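You operate a simulated robot arm through the tools that you are given. There is no shell and no other tool.

You run a simulated robot arm. Do the job below in one go: nothing can be reset, and whatever is moved stays where it is left.

JOB
Eject the green memory stick, rack it, shut the computer down, then switch off screen and desk strip.

Only the result counts: the job must be done as asked and must still hold three seconds after the hand-in. Knocking over, shifting, dropping, spilling or breaking anything else fails it.

ROBOT AND FRAMES
A 7-joint arm with a two-finger parallel gripper, fixed in place. Base frame: the origin is on the floor under the middle of its stand, x ahead of it, y to its left, z up; the work surface is at about z = 0.7. Lengths are in m, angles in degrees, forces in N, time in s.
With the tool pointing down near the work surface it reaches from about 0.1 to 0.66 m from the base axis. Its first joint turns from -66.0 to 66.0 degrees. Payload 1.57 kg.
The TCP is the grasp point between the finger pads, 0.03 m short of the fingertips. In the tool frame z runs along the fingers and y along their closing line. The gripper opens to 0.08 m. The fingers are 0.017 m wide and 0.012 m thick; the gripper's body (0.04 by 0.082 m) begins 0.08 m behind the TCP.
Orientation is that of the tool frame in the base frame, as [roll, pitch, yaw] about the fixed x, y, z axes, in that order (R = Rz(yaw) Ry(pitch) Rx(roll)). With the fingers straight down and closing along the base's y, the tool's x points along the base's -x, its y along +y and its z along -z.

CONTROLS
- The arm moves only by the tool nudge_tool. Its argument "deltas" is a list of rows, each a list of 7 numbers: the shift along the tool's x, y, z in m, then the turn, a rotation vector about the tool's x, y, z in degrees, then the opening, from 0 (shut) to 1 (fully open). In form: [[dx, dy, dz, wx, wy, wz, grip], ...]. A call has 1 to 20 rows; each row is the pose to reach, as a shift and turn from the pose commanded when the call began, along the tool's axes at that moment. A row lasts 0.2 s, in which the tool goes at most 0.05 m and 8.6 degrees; a call with a longer step from one row to the next is refused whole, and so is a gripper value outside its range. Where a pose cannot be reached the arm comes as near as it can. A force on the tool above 40 N (or 10 N above the force at the start of the call, whichever is more), or a blocked arm, ends the call early, and 0.2 s more pass. The fingers move at their own pace (about 0.072 m/s each) and stop on an object; they squeeze with about 29 N. The grip force told is the motor's: it shows also when the fingers shut on nothing. Time passes only in rows, and 0.2 s behind the last, so rows that repeat a pose let the fingers close. The reply holds the time, the measured pose of the TCP, the force on the tool along the base axes, the opening and the grip force, in the units named above and with some noise, with the torque about the TCP (base axes, N m) and any sound that the robot's microphone picked up, and new pictures: "views" is both (left out), scene, wrist or none.
- Cameras (640 x 400 px; columns grow to the right, rows downward): "scene" is fixed at [0.0441, 0.4251, 1.4212]; the picture's right is [-0.86, -0.51, 0.00], its down [-0.30, 0.51, -0.81] and it looks along [0.41, -0.70, -0.59] (base axes); focal length 360 px, centre (320, 200). "wrist" rides on the gripper at [0.072, -0.007, -0.122] in the tool frame; the picture's right is [0.09, 1.00, 0.00], its down [-0.84, 0.08, -0.54] and it looks along [-0.54, 0.05, 0.84] (tool axes); focal length 238 px, centre (320, 200). There is no depth. A picture from a camera that has moved, and an enlarged one, comes with that camera's place and axes in the base frame and with its lens.
- enlarge(camera, box): a new picture of the part [left, top, right, bottom] of that camera's present view, enlarged. The clock stands still meanwhile.
- hand_in(): hands the job in; it is judged then, once.

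Nothing tells you positions but the pictures and the camera data. Unless the task says otherwise, let go and move clear before handing in.

The tools are called after ">>>" by a JSON object that holds its "method" and its "body". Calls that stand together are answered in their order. nudge_tool: Moves the arm, as the interface text tells. Its arguments: {"type":"object","properties":{"deltas":{"type":"array","items":{"type":"array","items":{"type":"number"}}},"views":{"type":"string","enum":["both","scene","wrist","none"]}},"required":["deltas"]} The other tools are called the same way: enlarge (camera, box) takes an enlarged picture of a part of a camera's view; hand_in () hands the job in.

At the start:

```text
clock: 0.0
tool_pos: [0.2669, -0.3276, 1.0331]
tool_rot: [-180.0, -0.1, -180.0]
force: [-0.4, -0.1, -0.6]
ft_torque: [0.0, 0.0, -0.03]
gripper_width: 0.0801
finger_force: 0.1
```

scene: 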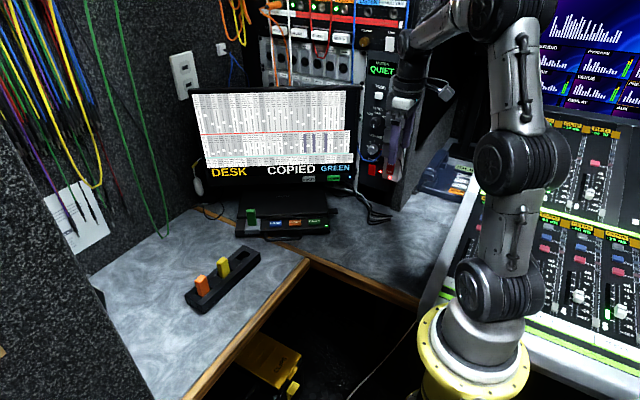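
wrist: 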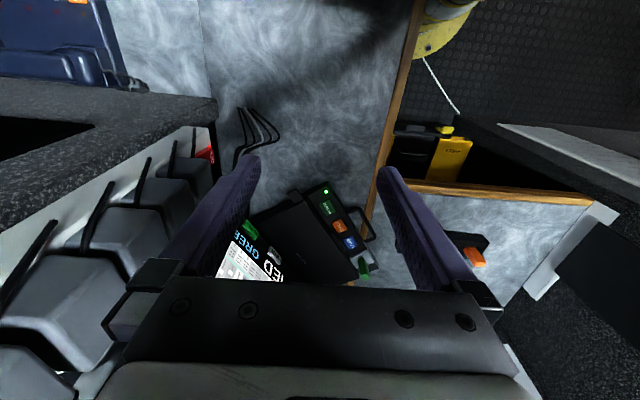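

I see a monitor on a small computer with a green stick in its side, a rack holding an orange and a yellow stick on the left desk, and several buttons around. I will look closer before moving.

>>> {"method": "enlarge", "body": {"camera": "scene", "box": [180, 80, 380, 205]}}

>>> {"method": "enlarge", "body": {"camera": "scene", "box": [170, 180, 350, 320]}}

>>> {"method": "enlarge", "body": {"camera": "scene", "box": [340, 40, 480, 220]}}

>>> {"method": "enlarge", "body": {"camera": "wrist", "box": [200, 160, 400, 290]}}

```text
3.20 times, centred on (280, 142) of scene
camera zoom: at [0.0441, 0.4251, 1.4212], right [-0.86, -0.51, 0.0], down [-0.3, 0.51, -0.81], along [0.41, -0.7, -0.59], focal length 1150 px, centre (448, 384)
```

zoom: 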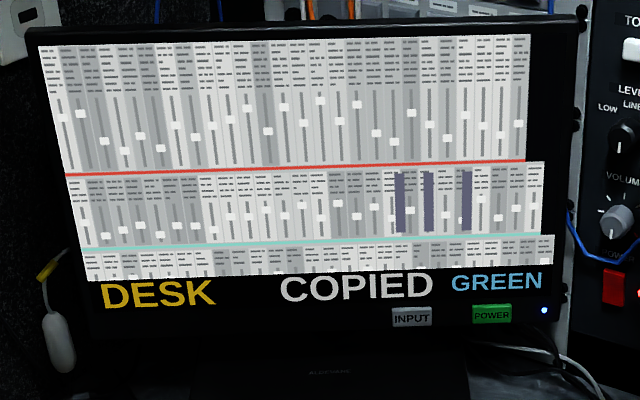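

```text
2.86 times, centred on (260, 250) of scene
camera zoom: at [0.0441, 0.4251, 1.4212], right [-0.86, -0.51, 0.0], down [-0.3, 0.51, -0.81], along [0.41, -0.7, -0.59], focal length 1027 px, centre (491, 57)
```

zoom: 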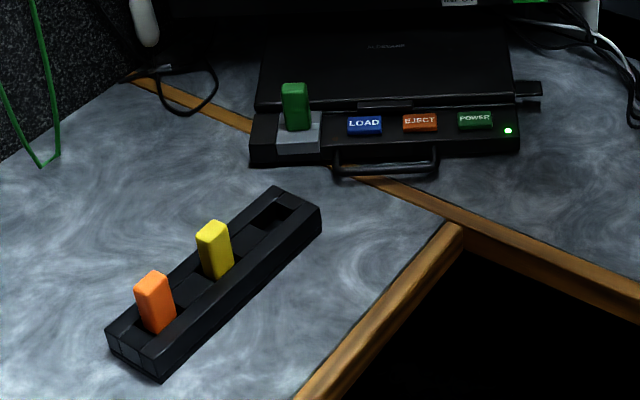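

```text
2.22 times, centred on (410, 130) of scene
camera zoom: at [0.0441, 0.4251, 1.4212], right [-0.86, -0.51, 0.0], down [-0.3, 0.51, -0.81], along [0.41, -0.7, -0.59], focal length 799 px, centre (120, 356)
```

zoom: 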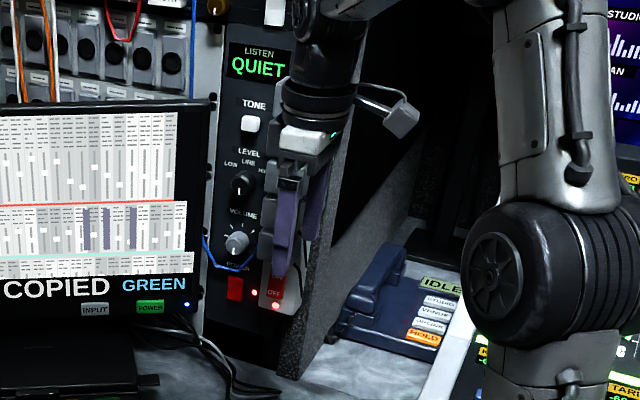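

```text
3.08 times, centred on (300, 225) of wrist
camera zoom: at [0.1943, -0.3347, 1.1542], right [-0.09, 1.0, 0.0], down [0.84, 0.08, 0.54], along [0.54, 0.05, -0.84], focal length 733 px, centre (382, 123)
```

zoom: 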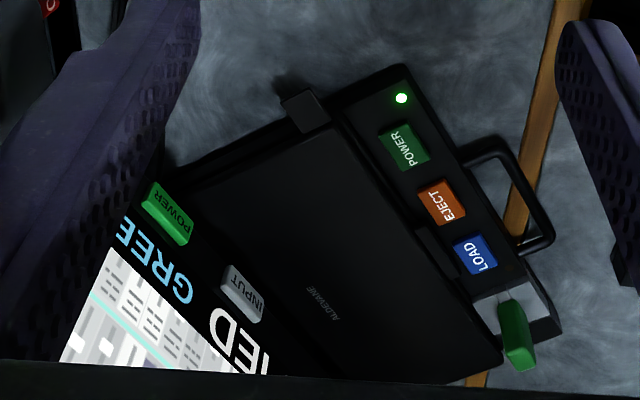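

I see the computer's buttons (LOAD, EJECT, POWER), the screen's INPUT and POWER, and red switches right of the screen. I still need to find the desk strip, so I will zoom further.

>>> {"method": "enlarge", "body": {"camera": "scene", "box": [350, 130, 420, 190]}}

>>> {"method": "enlarge", "body": {"camera": "scene", "box": [160, 30, 260, 130]}}

>>> {"method": "enlarge", "body": {"camera": "scene", "box": [170, 160, 260, 240]}}

>>> {"method": "enlarge", "body": {"camera": "scene", "box": [220, 320, 340, 400]}}

>>> {"method": "enlarge", "body": {"camera": "wrist", "box": [370, 80, 640, 340]}}

>>> {"method": "enlarge", "body": {"camera": "wrist", "box": [0, 0, 250, 200]}}

>>> {"method": "enlarge", "body": {"camera": "scene", "box": [230, 0, 420, 110]}}

```text
6.67 times, centred on (385, 160) of scene
camera zoom: at [0.0441, 0.4251, 1.4212], right [-0.86, -0.51, 0.0], down [-0.3, 0.51, -0.81], along [0.41, -0.7, -0.59], focal length 2396 px, centre (-113, 467)
```

zoom: 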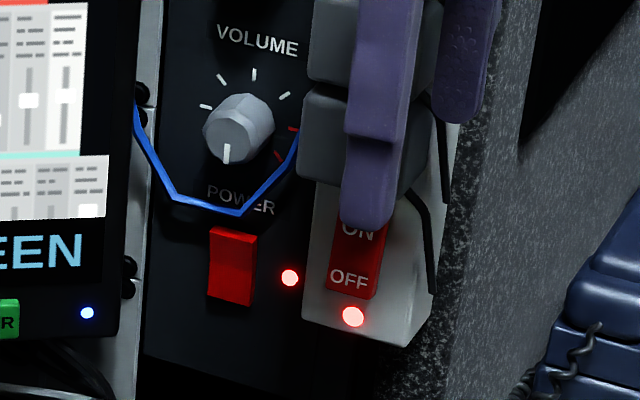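

```text
4.00 times, centred on (210, 80) of scene
camera zoom: at [0.0441, 0.4251, 1.4212], right [-0.86, -0.51, 0.0], down [-0.3, 0.51, -0.81], along [0.41, -0.7, -0.59], focal length 1438 px, centre (760, 680)
```

zoom: 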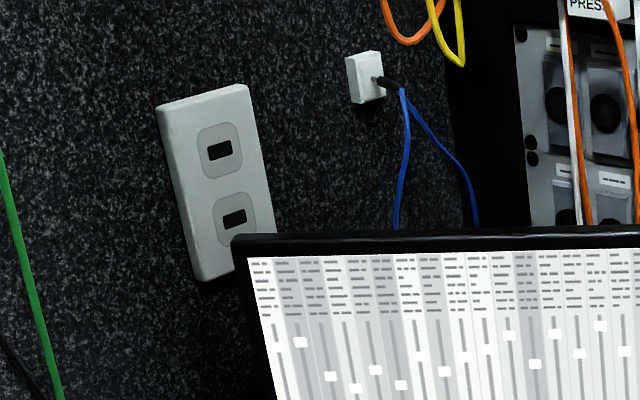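

```text
5.00 times, centred on (215, 200) of scene
camera zoom: at [0.0441, 0.4251, 1.4212], right [-0.86, -0.51, 0.0], down [-0.3, 0.51, -0.81], along [0.41, -0.7, -0.59], focal length 1797 px, centre (845, 200)
```

zoom: 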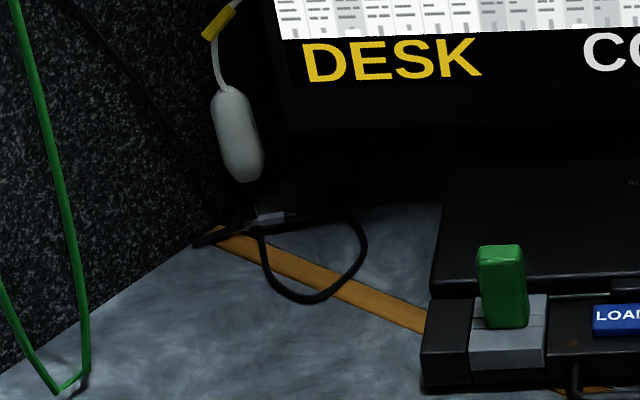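

```text
5.00 times, centred on (280, 360) of scene
camera zoom: at [0.0441, 0.4251, 1.4212], right [-0.86, -0.51, 0.0], down [-0.3, 0.51, -0.81], along [0.41, -0.7, -0.59], focal length 1797 px, centre (520, -600)
```

zoom: 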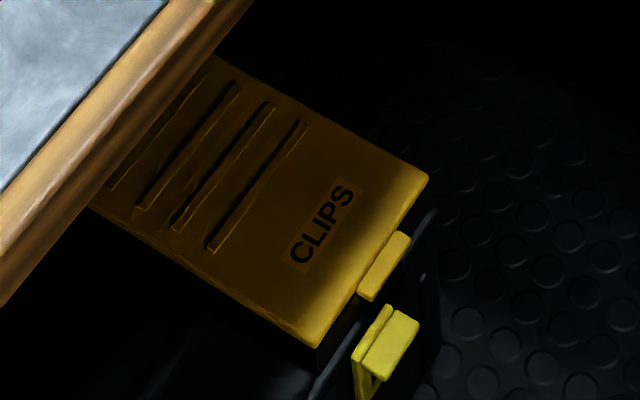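

```text
1.54 times, centred on (505, 210) of wrist
camera zoom: at [0.1943, -0.3347, 1.1542], right [-0.09, 1.0, 0.0], down [0.84, 0.08, 0.54], along [0.54, 0.05, -0.84], focal length 367 px, centre (35, 185)
```

zoom: 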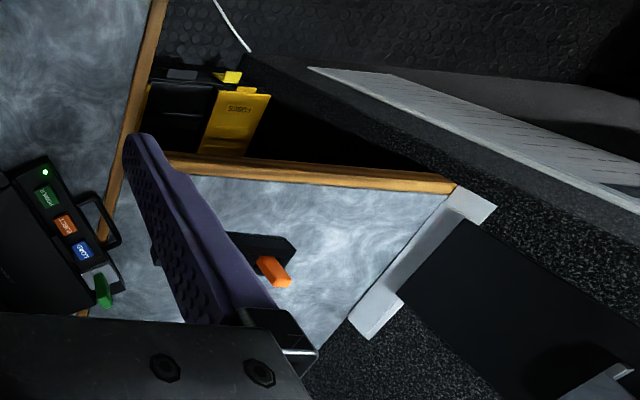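

```text
2.00 times, centred on (125, 100) of wrist
camera zoom: at [0.1943, -0.3347, 1.1542], right [-0.09, 1.0, 0.0], down [0.84, 0.08, 0.54], along [0.54, 0.05, -0.84], focal length 477 px, centre (710, 400)
```

zoom: 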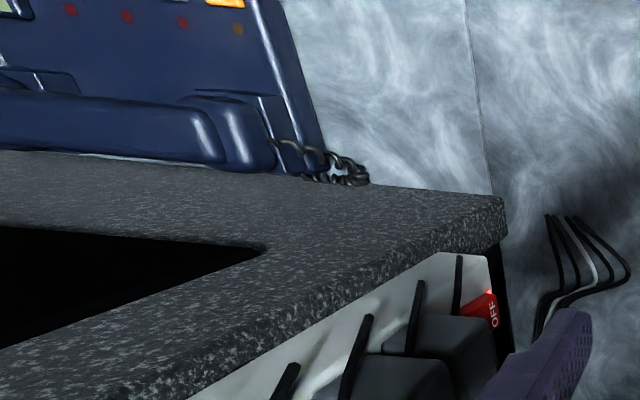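

```text
3.37 times, centred on (325, 55) of scene
camera zoom: at [0.0441, 0.4251, 1.4212], right [-0.86, -0.51, 0.0], down [-0.3, 0.51, -0.81], along [0.41, -0.7, -0.59], focal length 1211 px, centre (303, 688)
```

zoom: 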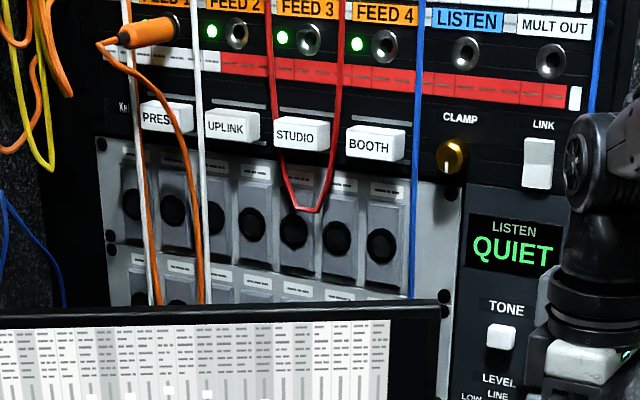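

I place EJECT at about (0.537,-0.259,0.722), computer POWER at (0.489,-0.292,0.722), the green stick near (0.633,-0.178) with its top at 0.78, screen POWER near (0.51,-0.447,0.785), and a vertical plug strip with a lit ON/OFF rocker near (0.338,-0.482,0.84). I will move over the computer, clear of everything, to look closer.

>>> {"method": "nudge_tool", "body": {"deltas": [[-0.03, 0.021, 0.014, 0, 0, 0, 1], [-0.061, 0.043, 0.028, 0, 0, 0, 1], [-0.092, 0.064, 0.042, 0, 0, 0, 1], [-0.122, 0.085, 0.055, 0, 0, 0, 1], [-0.153, 0.107, 0.069, 0, 0, 0, 1], [-0.183, 0.128, 0.083, 0, 0, 0, 1], [-0.183, 0.128, 0.083, 0, 0, 0, 1]], "views": "both"}}

```text
clock: 1.6
tool_pos: [0.45, -0.1992, 0.9492]
tool_rot: [180.0, 0.1, 180.0]
force: [0.3, 0.2, 0.3]
ft_torque: [-0.03, 0.03, -0.02]
gripper_width: 0.0799
finger_force: 0.0
camera wrist: at [0.3776, -0.2064, 1.0704], right [-0.09, 1.0, 0.0], down [0.84, 0.08, 0.54], along [0.54, 0.05, -0.84], focal length 238 px, centre (320, 200)
```

scene: 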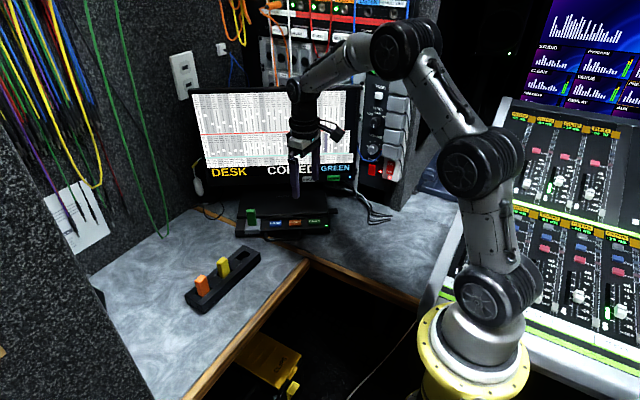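
wrist: 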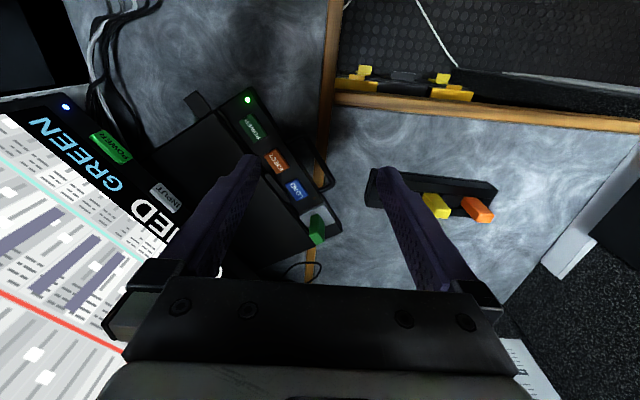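

>>> {"method": "enlarge", "body": {"camera": "wrist", "box": [220, 80, 360, 270]}}

>>> {"method": "enlarge", "body": {"camera": "wrist", "box": [360, 140, 520, 240]}}

>>> {"method": "enlarge", "body": {"camera": "scene", "box": [350, 80, 430, 210]}}

>>> {"method": "enlarge", "body": {"camera": "scene", "box": [180, 235, 270, 320]}}

```text
2.11 times, centred on (290, 175) of wrist
camera zoom: at [0.3776, -0.2064, 1.0704], right [-0.09, 1.0, 0.0], down [0.84, 0.08, 0.54], along [0.54, 0.05, -0.84], focal length 502 px, centre (383, 253)
```

zoom: 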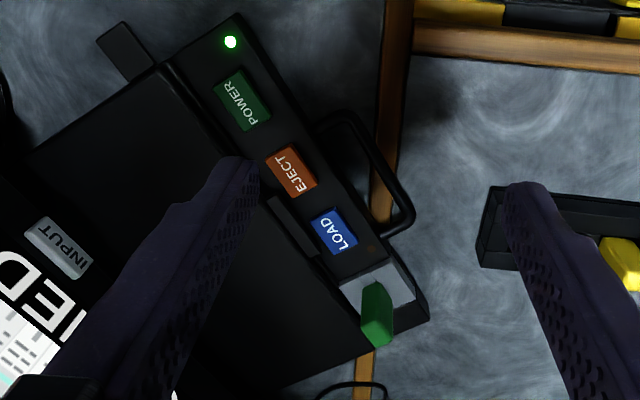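

```text
4.00 times, centred on (440, 190) of wrist
camera zoom: at [0.3776, -0.2064, 1.0704], right [-0.09, 1.0, 0.0], down [0.84, 0.08, 0.54], along [0.54, 0.05, -0.84], focal length 953 px, centre (-160, 240)
```

zoom: 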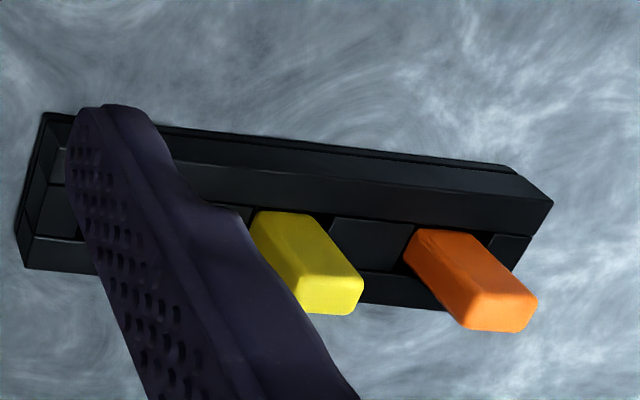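

```text
3.08 times, centred on (390, 145) of scene
camera zoom: at [0.0441, 0.4251, 1.4212], right [-0.86, -0.51, 0.0], down [-0.3, 0.51, -0.81], along [0.41, -0.7, -0.59], focal length 1106 px, centre (105, 369)
```

zoom: 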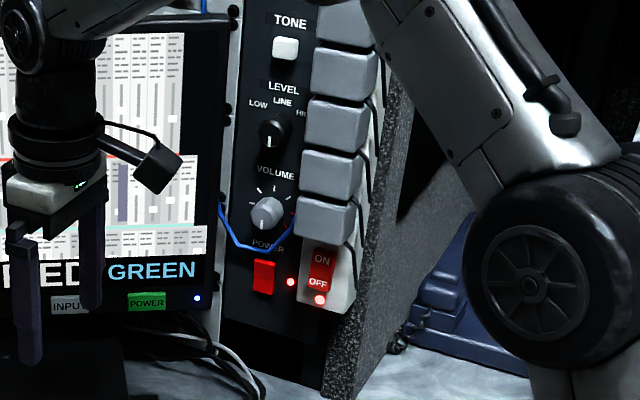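

```text
4.71 times, centred on (225, 278) of scene
camera zoom: at [0.0441, 0.4251, 1.4212], right [-0.86, -0.51, 0.0], down [-0.3, 0.51, -0.81], along [0.41, -0.7, -0.59], focal length 1692 px, centre (767, -165)
```

zoom: 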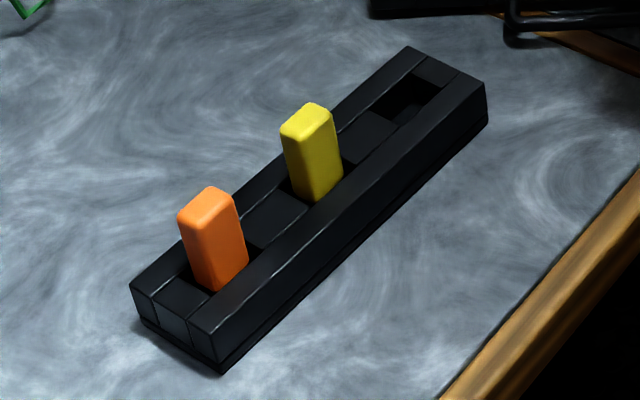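

The view is clear; the rack's empty slot is its end nearest the computer and the strip's rocker has ON on top and OFF below. I will zoom on the stick and socket to judge its cross-section.

>>> {"method": "enlarge", "body": {"camera": "wrist", "box": [280, 180, 350, 260]}}

>>> {"method": "enlarge", "body": {"camera": "scene", "box": [230, 195, 290, 245]}}

>>> {"method": "enlarge", "body": {"camera": "scene", "box": [360, 130, 420, 190]}}

>>> {"method": "enlarge", "body": {"camera": "wrist", "box": [0, 0, 200, 200]}}

```text
5.00 times, centred on (315, 220) of wrist
camera zoom: at [0.3776, -0.2064, 1.0704], right [-0.09, 1.0, 0.0], down [0.84, 0.08, 0.54], along [0.54, 0.05, -0.84], focal length 1192 px, centre (345, 100)
```

zoom: 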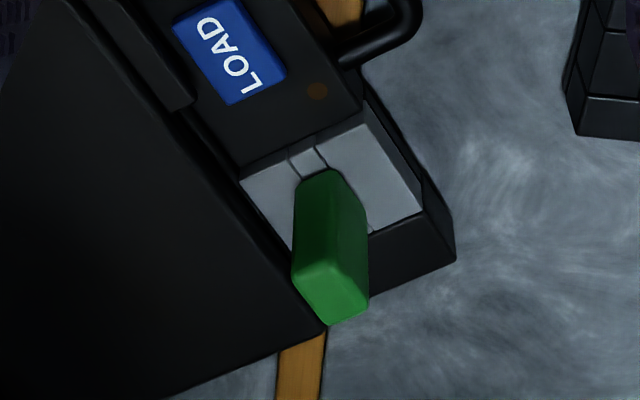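

```text
8.00 times, centred on (260, 220) of scene
camera zoom: at [0.0441, 0.4251, 1.4212], right [-0.86, -0.51, 0.0], down [-0.3, 0.51, -0.81], along [0.41, -0.7, -0.59], focal length 2876 px, centre (800, 40)
```

zoom: 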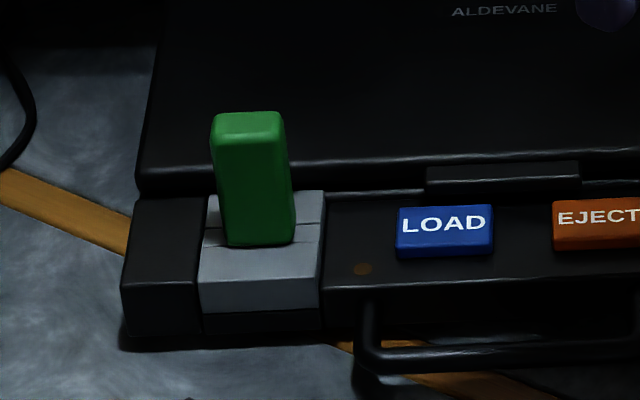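

```text
6.67 times, centred on (390, 160) of scene
camera zoom: at [0.0441, 0.4251, 1.4212], right [-0.86, -0.51, 0.0], down [-0.3, 0.51, -0.81], along [0.41, -0.7, -0.59], focal length 2396 px, centre (-147, 467)
```

zoom: 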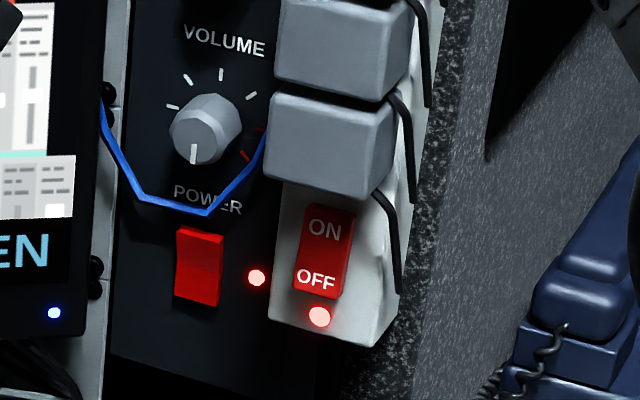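

```text
2.00 times, centred on (100, 100) of wrist
camera zoom: at [0.3776, -0.2064, 1.0704], right [-0.09, 1.0, 0.0], down [0.84, 0.08, 0.54], along [0.54, 0.05, -0.84], focal length 477 px, centre (760, 400)
```

zoom: 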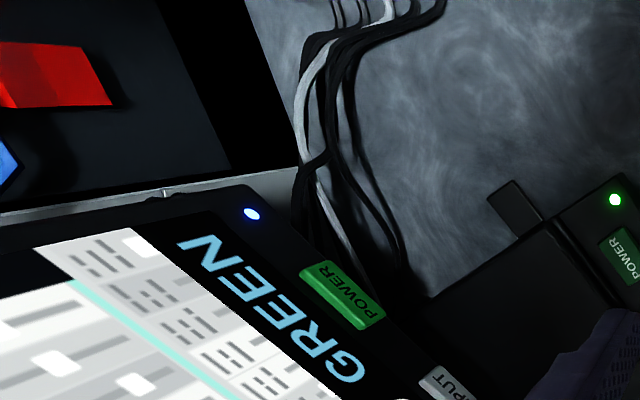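

The stick is about 0.025 (along the button row) by 0.015 and stands about 0.05 above its socket; the computer is turned about 34.7° from x. I will close the fingers, turn to line up with the row, and hover over EJECT.

>>> {"method": "nudge_tool", "body": {"deltas": [[-0.012, -0.009, 0.018, 0, 0, 7.9, 0], [-0.025, -0.017, 0.037, 0, 0, 15.8, 0], [-0.037, -0.026, 0.055, 0, 0, 23.7, 0], [-0.05, -0.034, 0.074, 0, 0, 31.6, 0], [-0.062, -0.043, 0.092, 0, 0, 39.5, 0], [-0.075, -0.051, 0.111, 0, 0, 47.4, 0], [-0.087, -0.06, 0.129, 0, 0, 55.3, 0], [-0.087, -0.06, 0.129, 0, 0, 55.3, 0]], "views": "both"}}

```text
clock: 3.4
tool_pos: [0.5364, -0.2588, 0.8208]
tool_rot: [180.0, 0.1, 124.6]
force: [-0.6, -0.7, -0.5]
ft_torque: [-0.01, 0.02, -0.03]
gripper_width: 0.0
finger_force: 20.9
camera wrist: at [0.4894, -0.2043, 0.9425], right [0.77, 0.64, 0.0], down [0.54, -0.64, 0.54], along [0.35, -0.42, -0.84], focal length 238 px, centre (320, 200)
```

scene: 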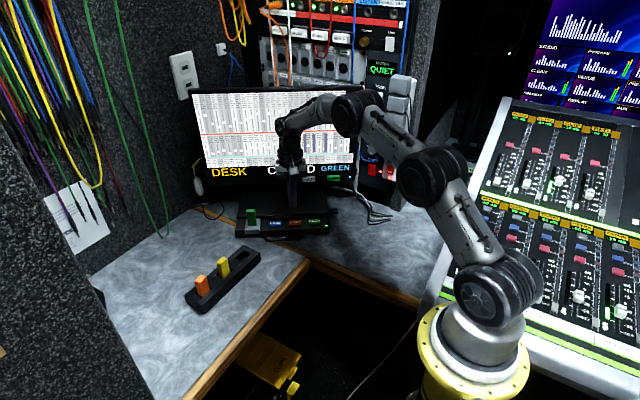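
wrist: 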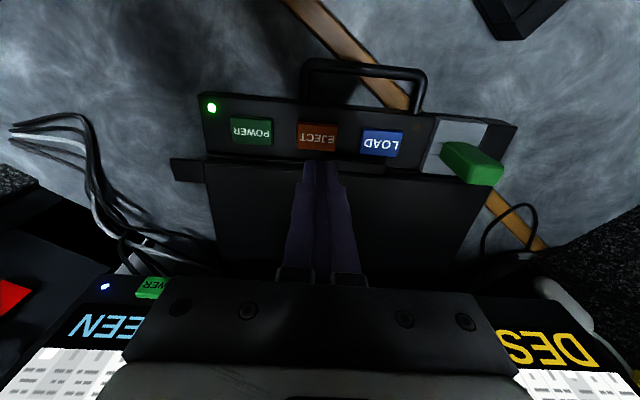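

EJECT is right under the closed fingers (row lines up with the tool). I will lower to just touch it.

>>> {"method": "nudge_tool", "body": {"deltas": [[0, 0, 0.03, 0, 0, 0, 0], [0, 0, 0.055, 0, 0, 0, 0], [0, 0, 0.064, 0, 0, 0, 0], [0, 0, 0.068, 0, 0, 0, 0]], "views": "both"}}

```text
clock: 4.5
tool_pos: [0.5396, -0.261, 0.7601]
tool_rot: [179.7, 0.6, 124.8]
force: [-2.0, 1.2, 9.9]
ft_torque: [0.05, 0.16, 0.0]
gripper_width: 0.0
finger_force: 20.7
heard: click
stopped in row 4: the force on the tool passed its limit at 41 N (the readings are from after the stop); the commanded pose is now the measured one
camera wrist: at [0.4914, -0.206, 0.8806], right [0.77, 0.64, 0.0], down [0.54, -0.64, 0.55], along [0.36, -0.42, -0.84], focal length 238 px, centre (320, 200)
```

scene: 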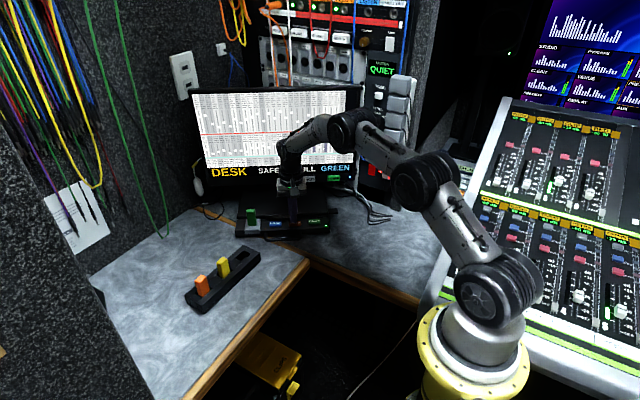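
wrist: 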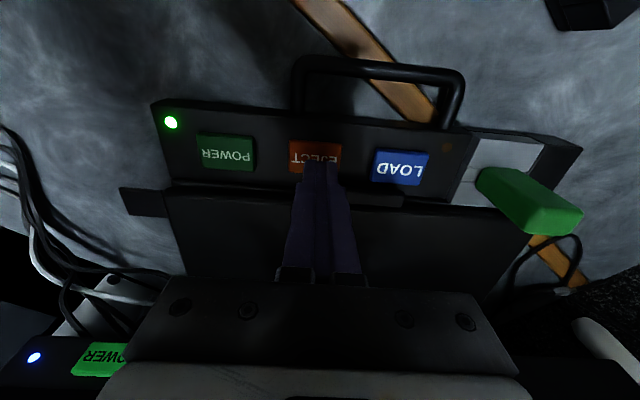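

The button clicked and the screen text changed. I will rise clear and read the screen.

>>> {"method": "nudge_tool", "body": {"deltas": [[0, 0, -0.02, 0, 0, 0, 0], [0, 0, -0.05, 0, 0, 0, 0], [0, 0, -0.09, 0, 0, 0, 0], [0.03, 0, -0.11, 0, 0, 0, 0], [0.03, 0, -0.11, 0, 0, 0, 0]], "views": "both"}}

>>> {"method": "enlarge", "body": {"camera": "scene", "box": [180, 140, 380, 250]}}

>>> {"method": "enlarge", "body": {"camera": "wrist", "box": [200, 60, 560, 240]}}

```text
clock: 5.8
tool_pos: [0.5208, -0.2352, 0.8688]
tool_rot: [179.9, 0.3, 124.7]
force: [0.0, 0.5, 0.1]
ft_torque: [0.02, -0.01, 0.02]
gripper_width: 0.0001
finger_force: 21.0
camera wrist: at [0.4737, -0.1803, 0.989], right [0.77, 0.64, 0.0], down [0.54, -0.64, 0.55], along [0.35, -0.42, -0.84], focal length 238 px, centre (320, 200)
```

scene: 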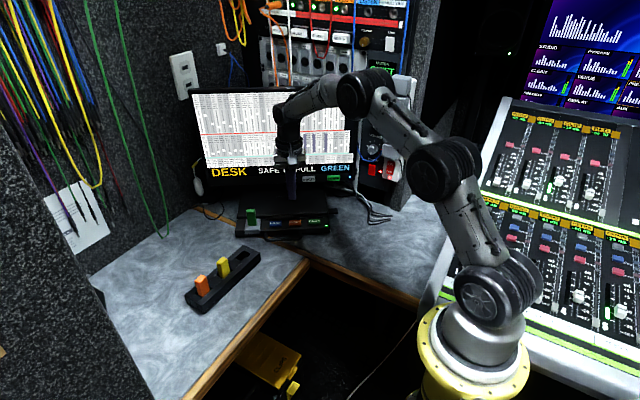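
wrist: 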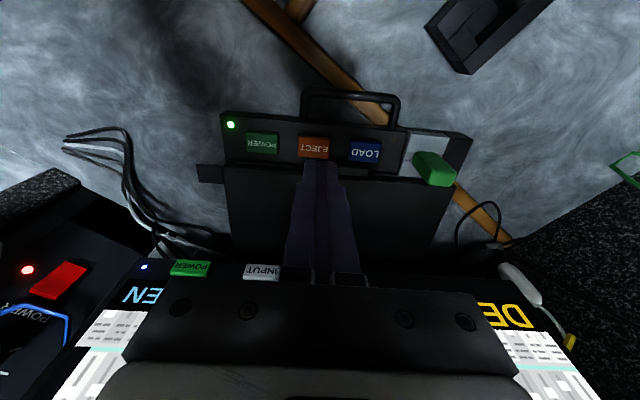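

```text
3.20 times, centred on (280, 195) of scene
camera zoom: at [0.0441, 0.4251, 1.4212], right [-0.86, -0.51, 0.0], down [-0.3, 0.51, -0.81], along [0.41, -0.7, -0.59], focal length 1150 px, centre (448, 216)
```

zoom: 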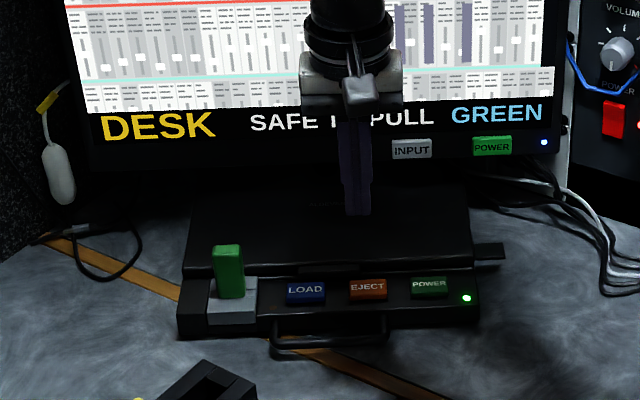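

```text
1.78 times, centred on (380, 150) of wrist
camera zoom: at [0.4737, -0.1803, 0.989], right [0.77, 0.64, 0.0], down [0.54, -0.64, 0.55], along [0.35, -0.42, -0.84], focal length 424 px, centre (213, 289)
```

zoom: 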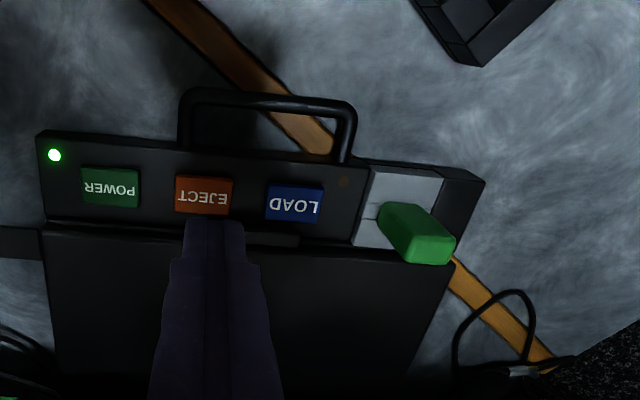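

The screen reads "SAFE TO PULL GREEN". I place the stick at about (0.638,-0.184), z 0.730 to 0.779; I will hover above it with the fingers part open.

>>> {"method": "nudge_tool", "body": {"deltas": [[-0.006, 0.031, 0.0, 0, 0, 0, 0.65], [-0.012, 0.063, 0.0, 0, 0, 0, 0.65], [-0.018, 0.094, 0.005, 0, 0, 0, 0.65], [-0.0247, 0.1252, 0.019, 0, 0, 0, 0.65], [-0.0247, 0.1252, 0.019, 0, 0, 0, 0.65]], "views": "both"}}

>>> {"method": "enlarge", "body": {"camera": "wrist", "box": [240, 80, 400, 240]}}

>>> {"method": "enlarge", "body": {"camera": "scene", "box": [220, 160, 300, 240]}}

```text
clock: 7.0
tool_pos: [0.6366, -0.1822, 0.8484]
tool_rot: [179.8, 0.3, 124.7]
force: [0.6, 0.0, 0.3]
ft_torque: [0.01, -0.02, 0.05]
gripper_width: 0.052
finger_force: 0.0
camera wrist: at [0.5884, -0.1281, 0.9694], right [0.77, 0.64, 0.0], down [0.54, -0.64, 0.55], along [0.35, -0.42, -0.84], focal length 238 px, centre (320, 200)
```

scene: 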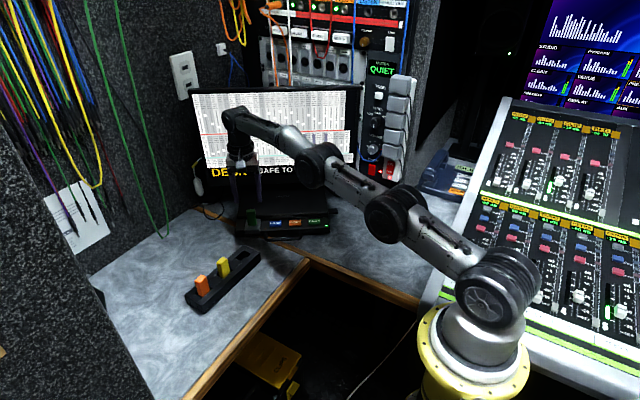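
wrist: 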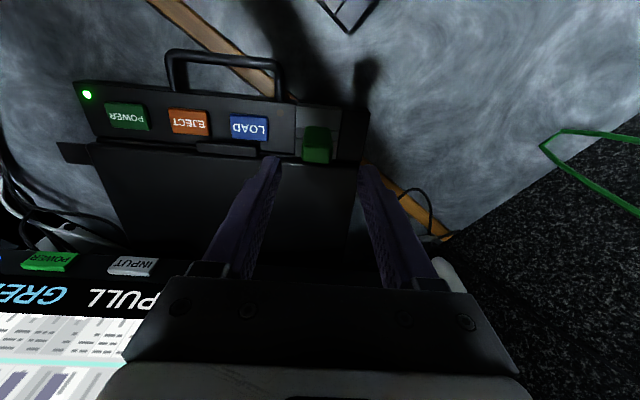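

```text
2.50 times, centred on (320, 160) of wrist
camera zoom: at [0.5884, -0.1281, 0.9694], right [0.77, 0.64, 0.0], down [0.54, -0.64, 0.55], along [0.35, -0.42, -0.84], focal length 596 px, centre (320, 300)
```

zoom: 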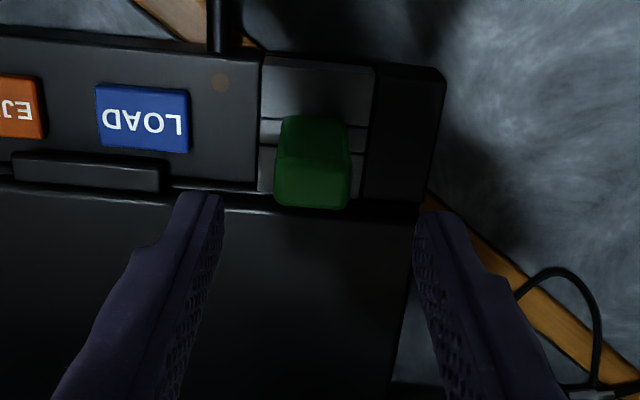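

```text
5.00 times, centred on (260, 200) of scene
camera zoom: at [0.0441, 0.4251, 1.4212], right [-0.86, -0.51, 0.0], down [-0.3, 0.51, -0.81], along [0.41, -0.7, -0.59], focal length 1797 px, centre (620, 200)
```

zoom: 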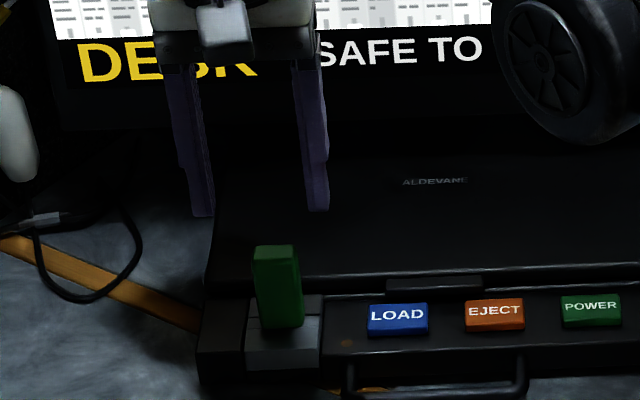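

The stick sits a few mm off the finger centre (toward LOAD and slightly back). I will correct by about 3 mm and lower until the tips are just above the stick, then check again.

>>> {"method": "nudge_tool", "body": {"deltas": [[-0.002, -0.003, 0.012, 0, 0, 0, 0.65], [-0.002, -0.003, 0.031, 0, 0, 0, 0.65], [-0.002, -0.003, 0.031, 0, 0, 0, 0.65]], "views": "none"}}

>>> {"method": "enlarge", "body": {"camera": "wrist", "box": [260, 90, 380, 190]}}

>>> {"method": "enlarge", "body": {"camera": "scene", "box": [230, 185, 290, 235]}}

```text
clock: 7.8
tool_pos: [0.638, -0.1875, 0.8174]
tool_rot: [179.7, 0.4, 124.7]
force: [1.1, 0.0, -0.3]
ft_torque: [0.01, -0.02, 0.02]
gripper_width: 0.052
finger_force: 0.2
```

```text
4.00 times, centred on (320, 140) of wrist
camera zoom: at [0.5897, -0.1333, 0.938], right [0.77, 0.64, 0.0], down [0.54, -0.64, 0.55], along [0.35, -0.42, -0.84], focal length 953 px, centre (320, 440)
```

zoom: 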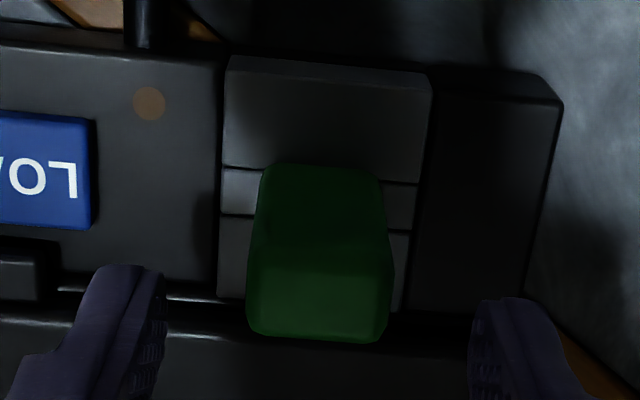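

```text
8.00 times, centred on (260, 210) of scene
camera zoom: at [0.0441, 0.4251, 1.4212], right [-0.86, -0.51, 0.0], down [-0.3, 0.51, -0.81], along [0.41, -0.7, -0.59], focal length 2876 px, centre (800, 120)
```

zoom: 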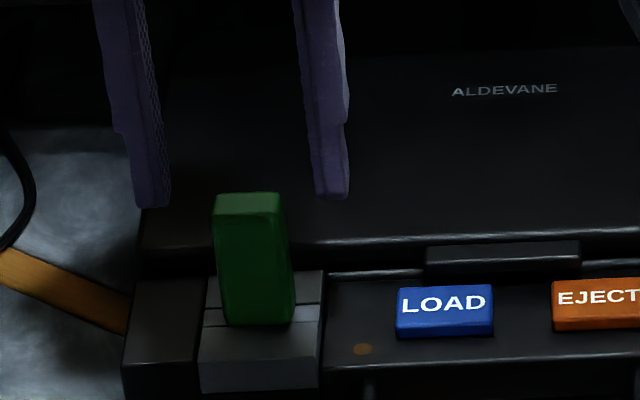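

The fingers straddle the stick well (within about 1-2 mm). I will lower around it and narrow the gap partly, then check the clearances.

>>> {"method": "nudge_tool", "body": {"deltas": [[0, 0, 0.015, 0, 0, 0, 0.65], [0, 0, 0.03, 0, 0, 0, 0.65], [0, 0, 0.0454, 0, 0, 0, 0.65], [0, 0, 0.0454, 0, 0, 0, 0.45], [0, 0, 0.0454, 0, 0, 0, 0.45]], "views": "none"}}

>>> {"method": "enlarge", "body": {"camera": "wrist", "box": [260, 100, 380, 200]}}

>>> {"method": "enlarge", "body": {"camera": "scene", "box": [230, 185, 290, 235]}}

```text
clock: 8.9
tool_pos: [0.6373, -0.1878, 0.7721]
tool_rot: [179.8, 0.3, 124.7]
force: [-0.2, -0.9, 0.2]
ft_torque: [-0.03, 0.0, -0.01]
gripper_width: 0.0361
finger_force: 0.1
```

```text
4.00 times, centred on (320, 150) of wrist
camera zoom: at [0.5894, -0.1332, 0.8934], right [0.77, 0.64, 0.0], down [0.54, -0.64, 0.55], along [0.35, -0.42, -0.84], focal length 953 px, centre (320, 400)
```

zoom: 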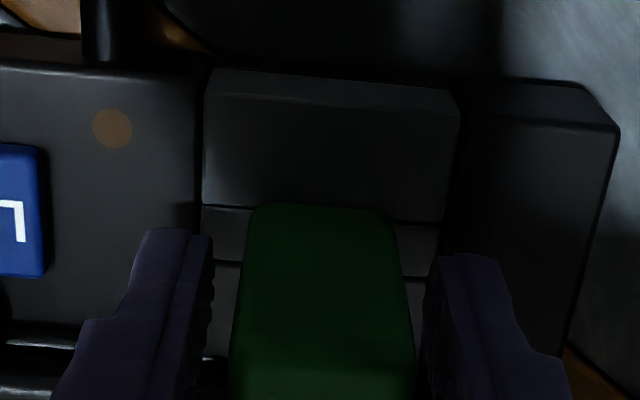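

```text
8.00 times, centred on (260, 210) of scene
camera zoom: at [0.0441, 0.4251, 1.4212], right [-0.86, -0.51, 0.0], down [-0.3, 0.51, -0.81], along [0.41, -0.7, -0.59], focal length 2876 px, centre (800, 120)
```

zoom: 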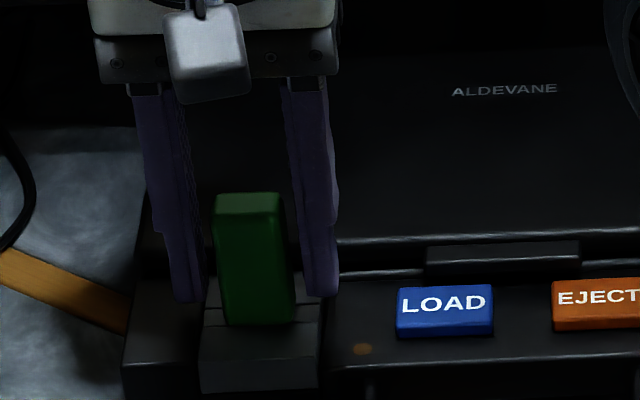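

The stick is nearly centred between the fingers. I will close on it.

>>> {"method": "nudge_tool", "body": {"deltas": [[0, 0, 0, 0, 0, 0, 0], [0, 0, 0, 0, 0, 0, 0], [0, 0, 0, 0, 0, 0, 0]], "views": "none"}}

>>> {"method": "enlarge", "body": {"camera": "wrist", "box": [260, 100, 380, 200]}}

```text
clock: 9.8
tool_pos: [0.6374, -0.1878, 0.773]
tool_rot: [179.8, 0.3, 124.7]
force: [-0.6, 0.7, -0.3]
ft_torque: [0.0, 0.03, -0.01]
gripper_width: 0.0248
finger_force: 28.8
```

```text
4.00 times, centred on (320, 150) of wrist
camera zoom: at [0.5894, -0.1332, 0.8934], right [0.77, 0.64, 0.0], down [0.54, -0.64, 0.55], along [0.35, -0.42, -0.84], focal length 953 px, centre (320, 400)
```

zoom: 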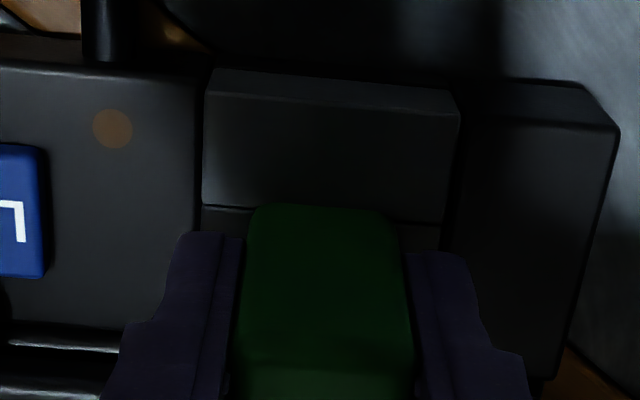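

The stick is held (0.025 wide). I will pull it straight up slowly.

>>> {"method": "nudge_tool", "body": {"deltas": [[0, 0, -0.006, 0, 0, 0, 0], [0, 0, -0.014, 0, 0, 0, 0], [0, 0, -0.025, 0, 0, 0, 0], [0, 0, -0.04, 0, 0, 0, 0], [0, 0, -0.06, 0, 0, 0, 0], [0, 0, -0.085, 0, 0, 0, 0], [0, 0, -0.085, 0, 0, 0, 0]], "views": "both"}}

>>> {"method": "enlarge", "body": {"camera": "scene", "box": [200, 130, 320, 240]}}

>>> {"method": "enlarge", "body": {"camera": "wrist", "box": [230, 60, 410, 240]}}

```text
clock: 11.3
tool_pos: [0.6366, -0.1866, 0.858]
tool_rot: [179.8, 0.3, 124.7]
force: [0.5, -1.4, -0.5]
ft_torque: [0.0, 0.0, -0.03]
gripper_width: 0.0251
finger_force: 29.1
camera wrist: at [0.5876, -0.1325, 0.9783], right [0.77, 0.64, 0.0], down [0.54, -0.64, 0.55], along [0.35, -0.42, -0.84], focal length 238 px, centre (320, 200)
```

scene: 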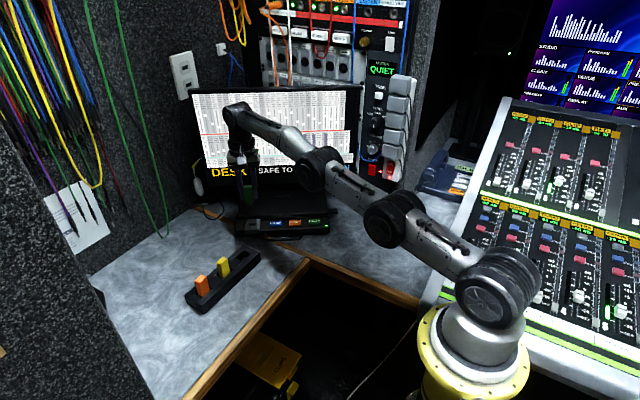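
wrist: 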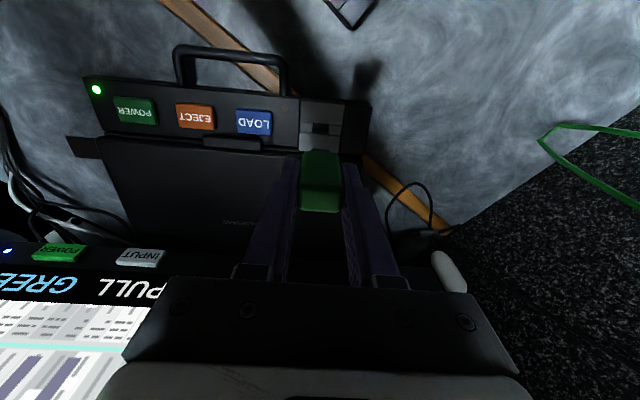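

```text
3.64 times, centred on (260, 185) of scene
camera zoom: at [0.0441, 0.4251, 1.4212], right [-0.86, -0.51, 0.0], down [-0.3, 0.51, -0.81], along [0.41, -0.7, -0.59], focal length 1307 px, centre (538, 254)
```

zoom: 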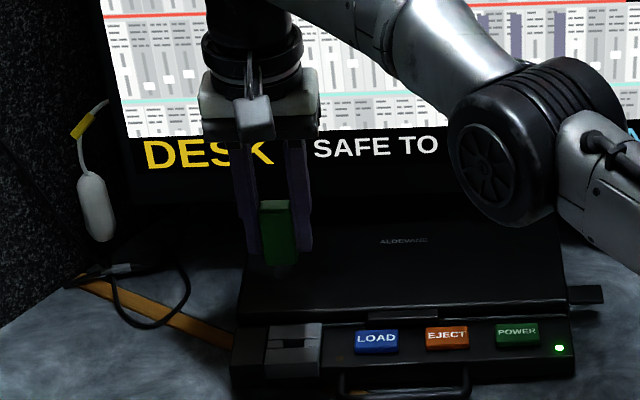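

```text
2.22 times, centred on (320, 150) of wrist
camera zoom: at [0.5876, -0.1325, 0.9783], right [0.77, 0.64, 0.0], down [0.54, -0.64, 0.55], along [0.35, -0.42, -0.84], focal length 530 px, centre (320, 311)
```

zoom: 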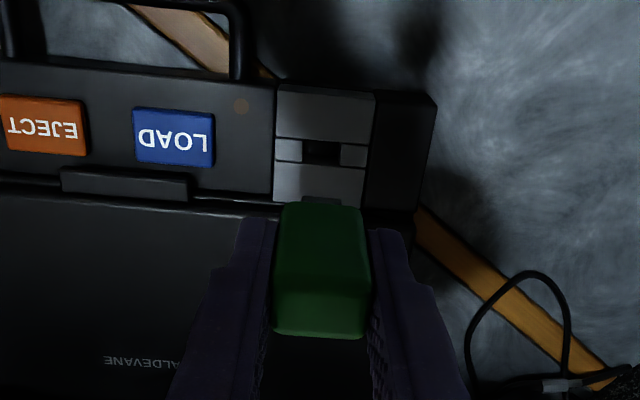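

The stick is out of its socket and firmly held. I will carry it up and toward the rack and turn the tool back to square, to view the empty slot from above.

>>> {"method": "nudge_tool", "body": {"deltas": [[0.03, -0.01, -0.02, 0, 0, -7.9, 0], [0.06, -0.019, -0.03, 0, 0, -15.8, 0], [0.091, -0.029, -0.042, 0, 0, -23.7, 0], [0.122, -0.039, -0.042, 0, 0, -31.6, 0], [0.152, -0.048, -0.042, 0, 0, -39.5, 0], [0.183, -0.058, -0.042, 0, 0, -47.4, 0], [0.2133, -0.0675, -0.042, 0, 0, -55.3, 0], [0.2133, -0.0675, -0.042, 0, 0, -55.3, 0]], "views": "both"}}

>>> {"method": "enlarge", "body": {"camera": "wrist", "box": [220, 60, 480, 240]}}

>>> {"method": "enlarge", "body": {"camera": "scene", "box": [170, 220, 290, 320]}}

```text
clock: 13.2
tool_pos: [0.4587, -0.0504, 0.897]
tool_rot: [-179.8, 0.3, -179.9]
force: [-0.3, -1.0, 0.0]
ft_torque: [0.0, -0.01, -0.01]
gripper_width: 0.0248
finger_force: 28.8
camera wrist: at [0.386, -0.0577, 1.0186], right [-0.09, 1.0, 0.0], down [0.83, 0.08, 0.55], along [0.54, 0.05, -0.84], focal length 238 px, centre (320, 200)
```

scene: 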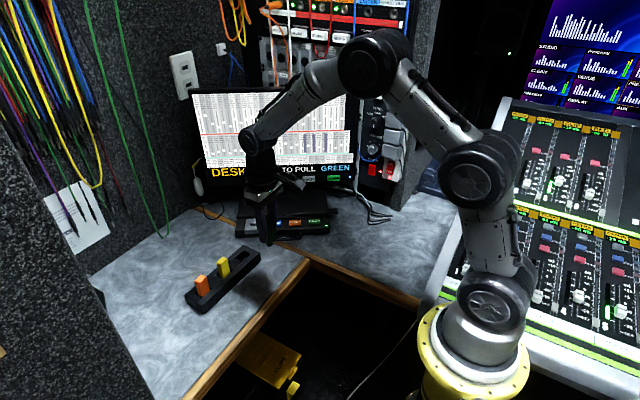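
wrist: 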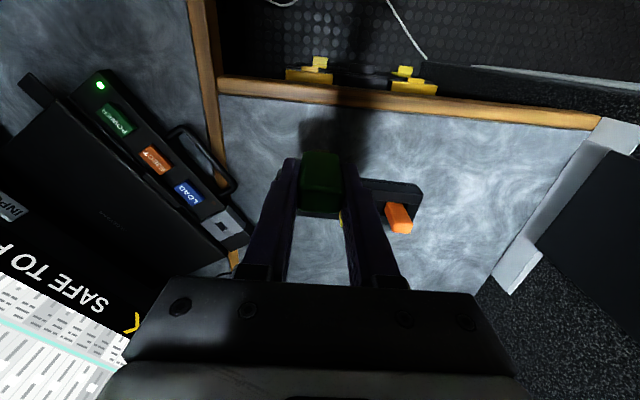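

```text
2.22 times, centred on (350, 150) of wrist
camera zoom: at [0.386, -0.0577, 1.0186], right [-0.09, 1.0, 0.0], down [0.83, 0.08, 0.55], along [0.54, 0.05, -0.84], focal length 530 px, centre (253, 311)
```

zoom: 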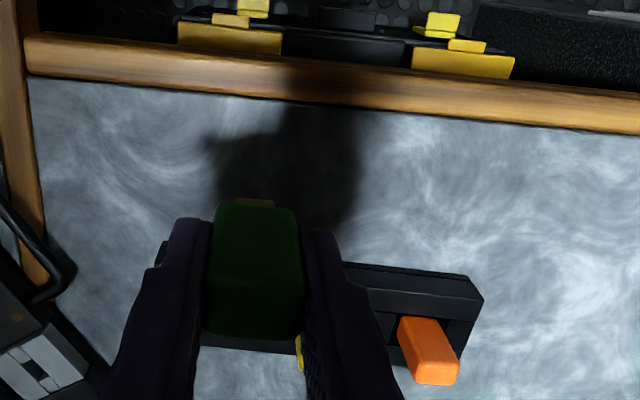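

```text
4.00 times, centred on (230, 270) of scene
camera zoom: at [0.0441, 0.4251, 1.4212], right [-0.86, -0.51, 0.0], down [-0.3, 0.51, -0.81], along [0.41, -0.7, -0.59], focal length 1438 px, centre (680, -80)
```

zoom: 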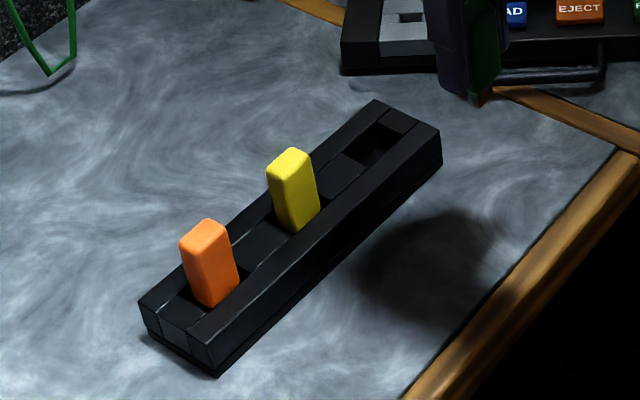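

The held stick hides the slot, so I will slide sideways to see the rack past the fingers.

>>> {"method": "nudge_tool", "body": {"deltas": [[0, -0.038, -0.01, 0, 0, 0, 0], [0, -0.076, -0.02, 0, 0, 0, 0], [0, -0.115, -0.03, 0, 0, 0, 0], [0, -0.15, -0.035, 0, 0, 0, 0], [0, -0.15, -0.035, 0, 0, 0, 0]], "views": "wrist"}}

>>> {"method": "enlarge", "body": {"camera": "wrist", "box": [360, 130, 520, 240]}}

```text
clock: 14.3
tool_pos: [0.4592, -0.2009, 0.9347]
tool_rot: [-179.8, 0.3, -180.0]
force: [0.3, -0.6, 0.0]
ft_torque: [-0.01, 0.0, 0.0]
gripper_width: 0.025
finger_force: 29.4
camera wrist: at [0.3863, -0.2082, 1.055], right [-0.09, 1.0, 0.0], down [0.83, 0.08, 0.55], along [0.54, 0.05, -0.84], focal length 238 px, centre (320, 200)
```

wrist: 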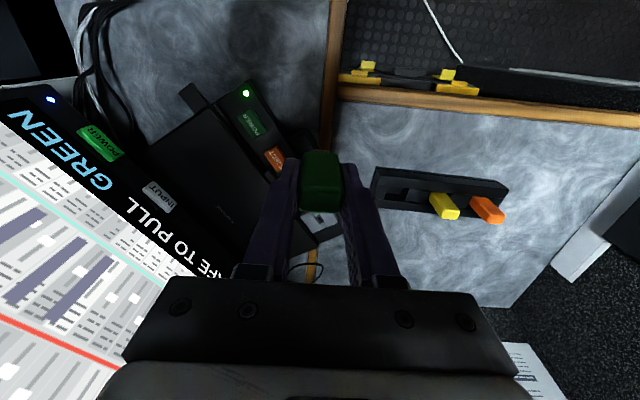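

```text
3.64 times, centred on (440, 185) of wrist
camera zoom: at [0.3863, -0.2082, 1.055], right [-0.09, 1.0, 0.0], down [0.83, 0.08, 0.55], along [0.54, 0.05, -0.84], focal length 867 px, centre (-116, 254)
```

zoom: 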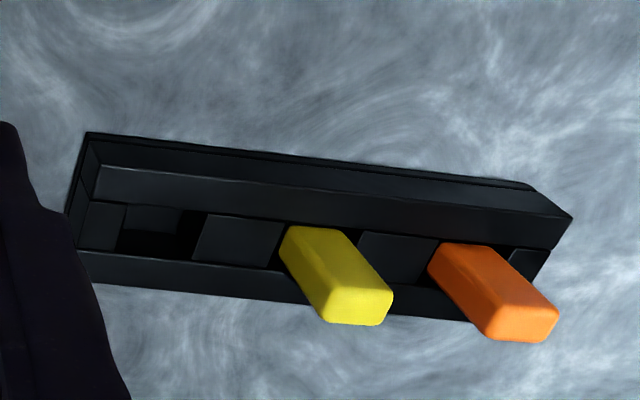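

From both cameras I place the yellow stick at (0.5785,0.002), orange at (0.5805,0.073) with tops at 0.768, rack top at about 0.73, so the empty slot is near (0.577,-0.068). I will check how the stick sits between the fingers.

>>> {"method": "enlarge", "body": {"camera": "wrist", "box": [260, 130, 380, 220]}}

>>> {"method": "enlarge", "body": {"camera": "wrist", "box": [365, 155, 445, 215]}}

>>> {"method": "enlarge", "body": {"camera": "scene", "box": [210, 235, 270, 290]}}

```text
4.44 times, centred on (320, 175) of wrist
camera zoom: at [0.3863, -0.2082, 1.055], right [-0.09, 1.0, 0.0], down [0.83, 0.08, 0.55], along [0.54, 0.05, -0.84], focal length 1059 px, centre (320, 311)
```

zoom: 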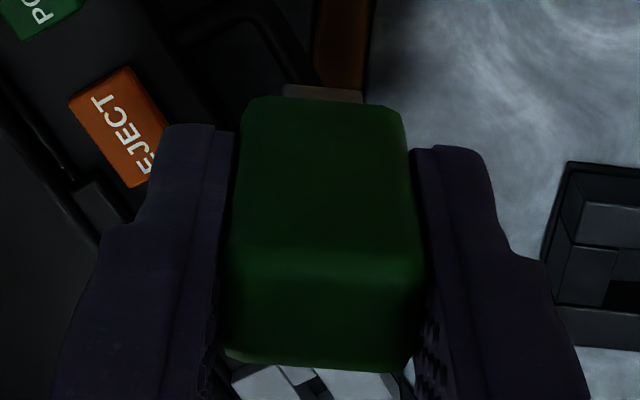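

```text
6.67 times, centred on (405, 185) of wrist
camera zoom: at [0.3863, -0.2082, 1.055], right [-0.09, 1.0, 0.0], down [0.83, 0.08, 0.55], along [0.54, 0.05, -0.84], focal length 1589 px, centre (-247, 300)
```

zoom: 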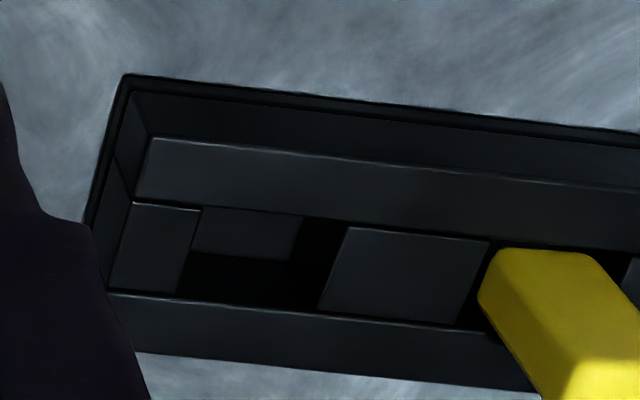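

```text
7.27 times, centred on (240, 262) of scene
camera zoom: at [0.0441, 0.4251, 1.4212], right [-0.86, -0.51, 0.0], down [-0.3, 0.51, -0.81], along [0.41, -0.7, -0.59], focal length 2614 px, centre (902, -254)
```

zoom: 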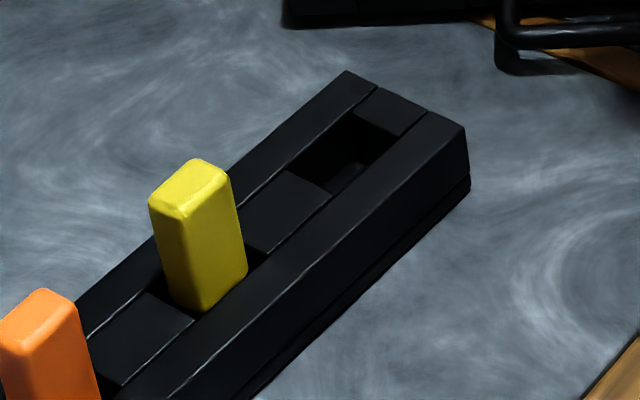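

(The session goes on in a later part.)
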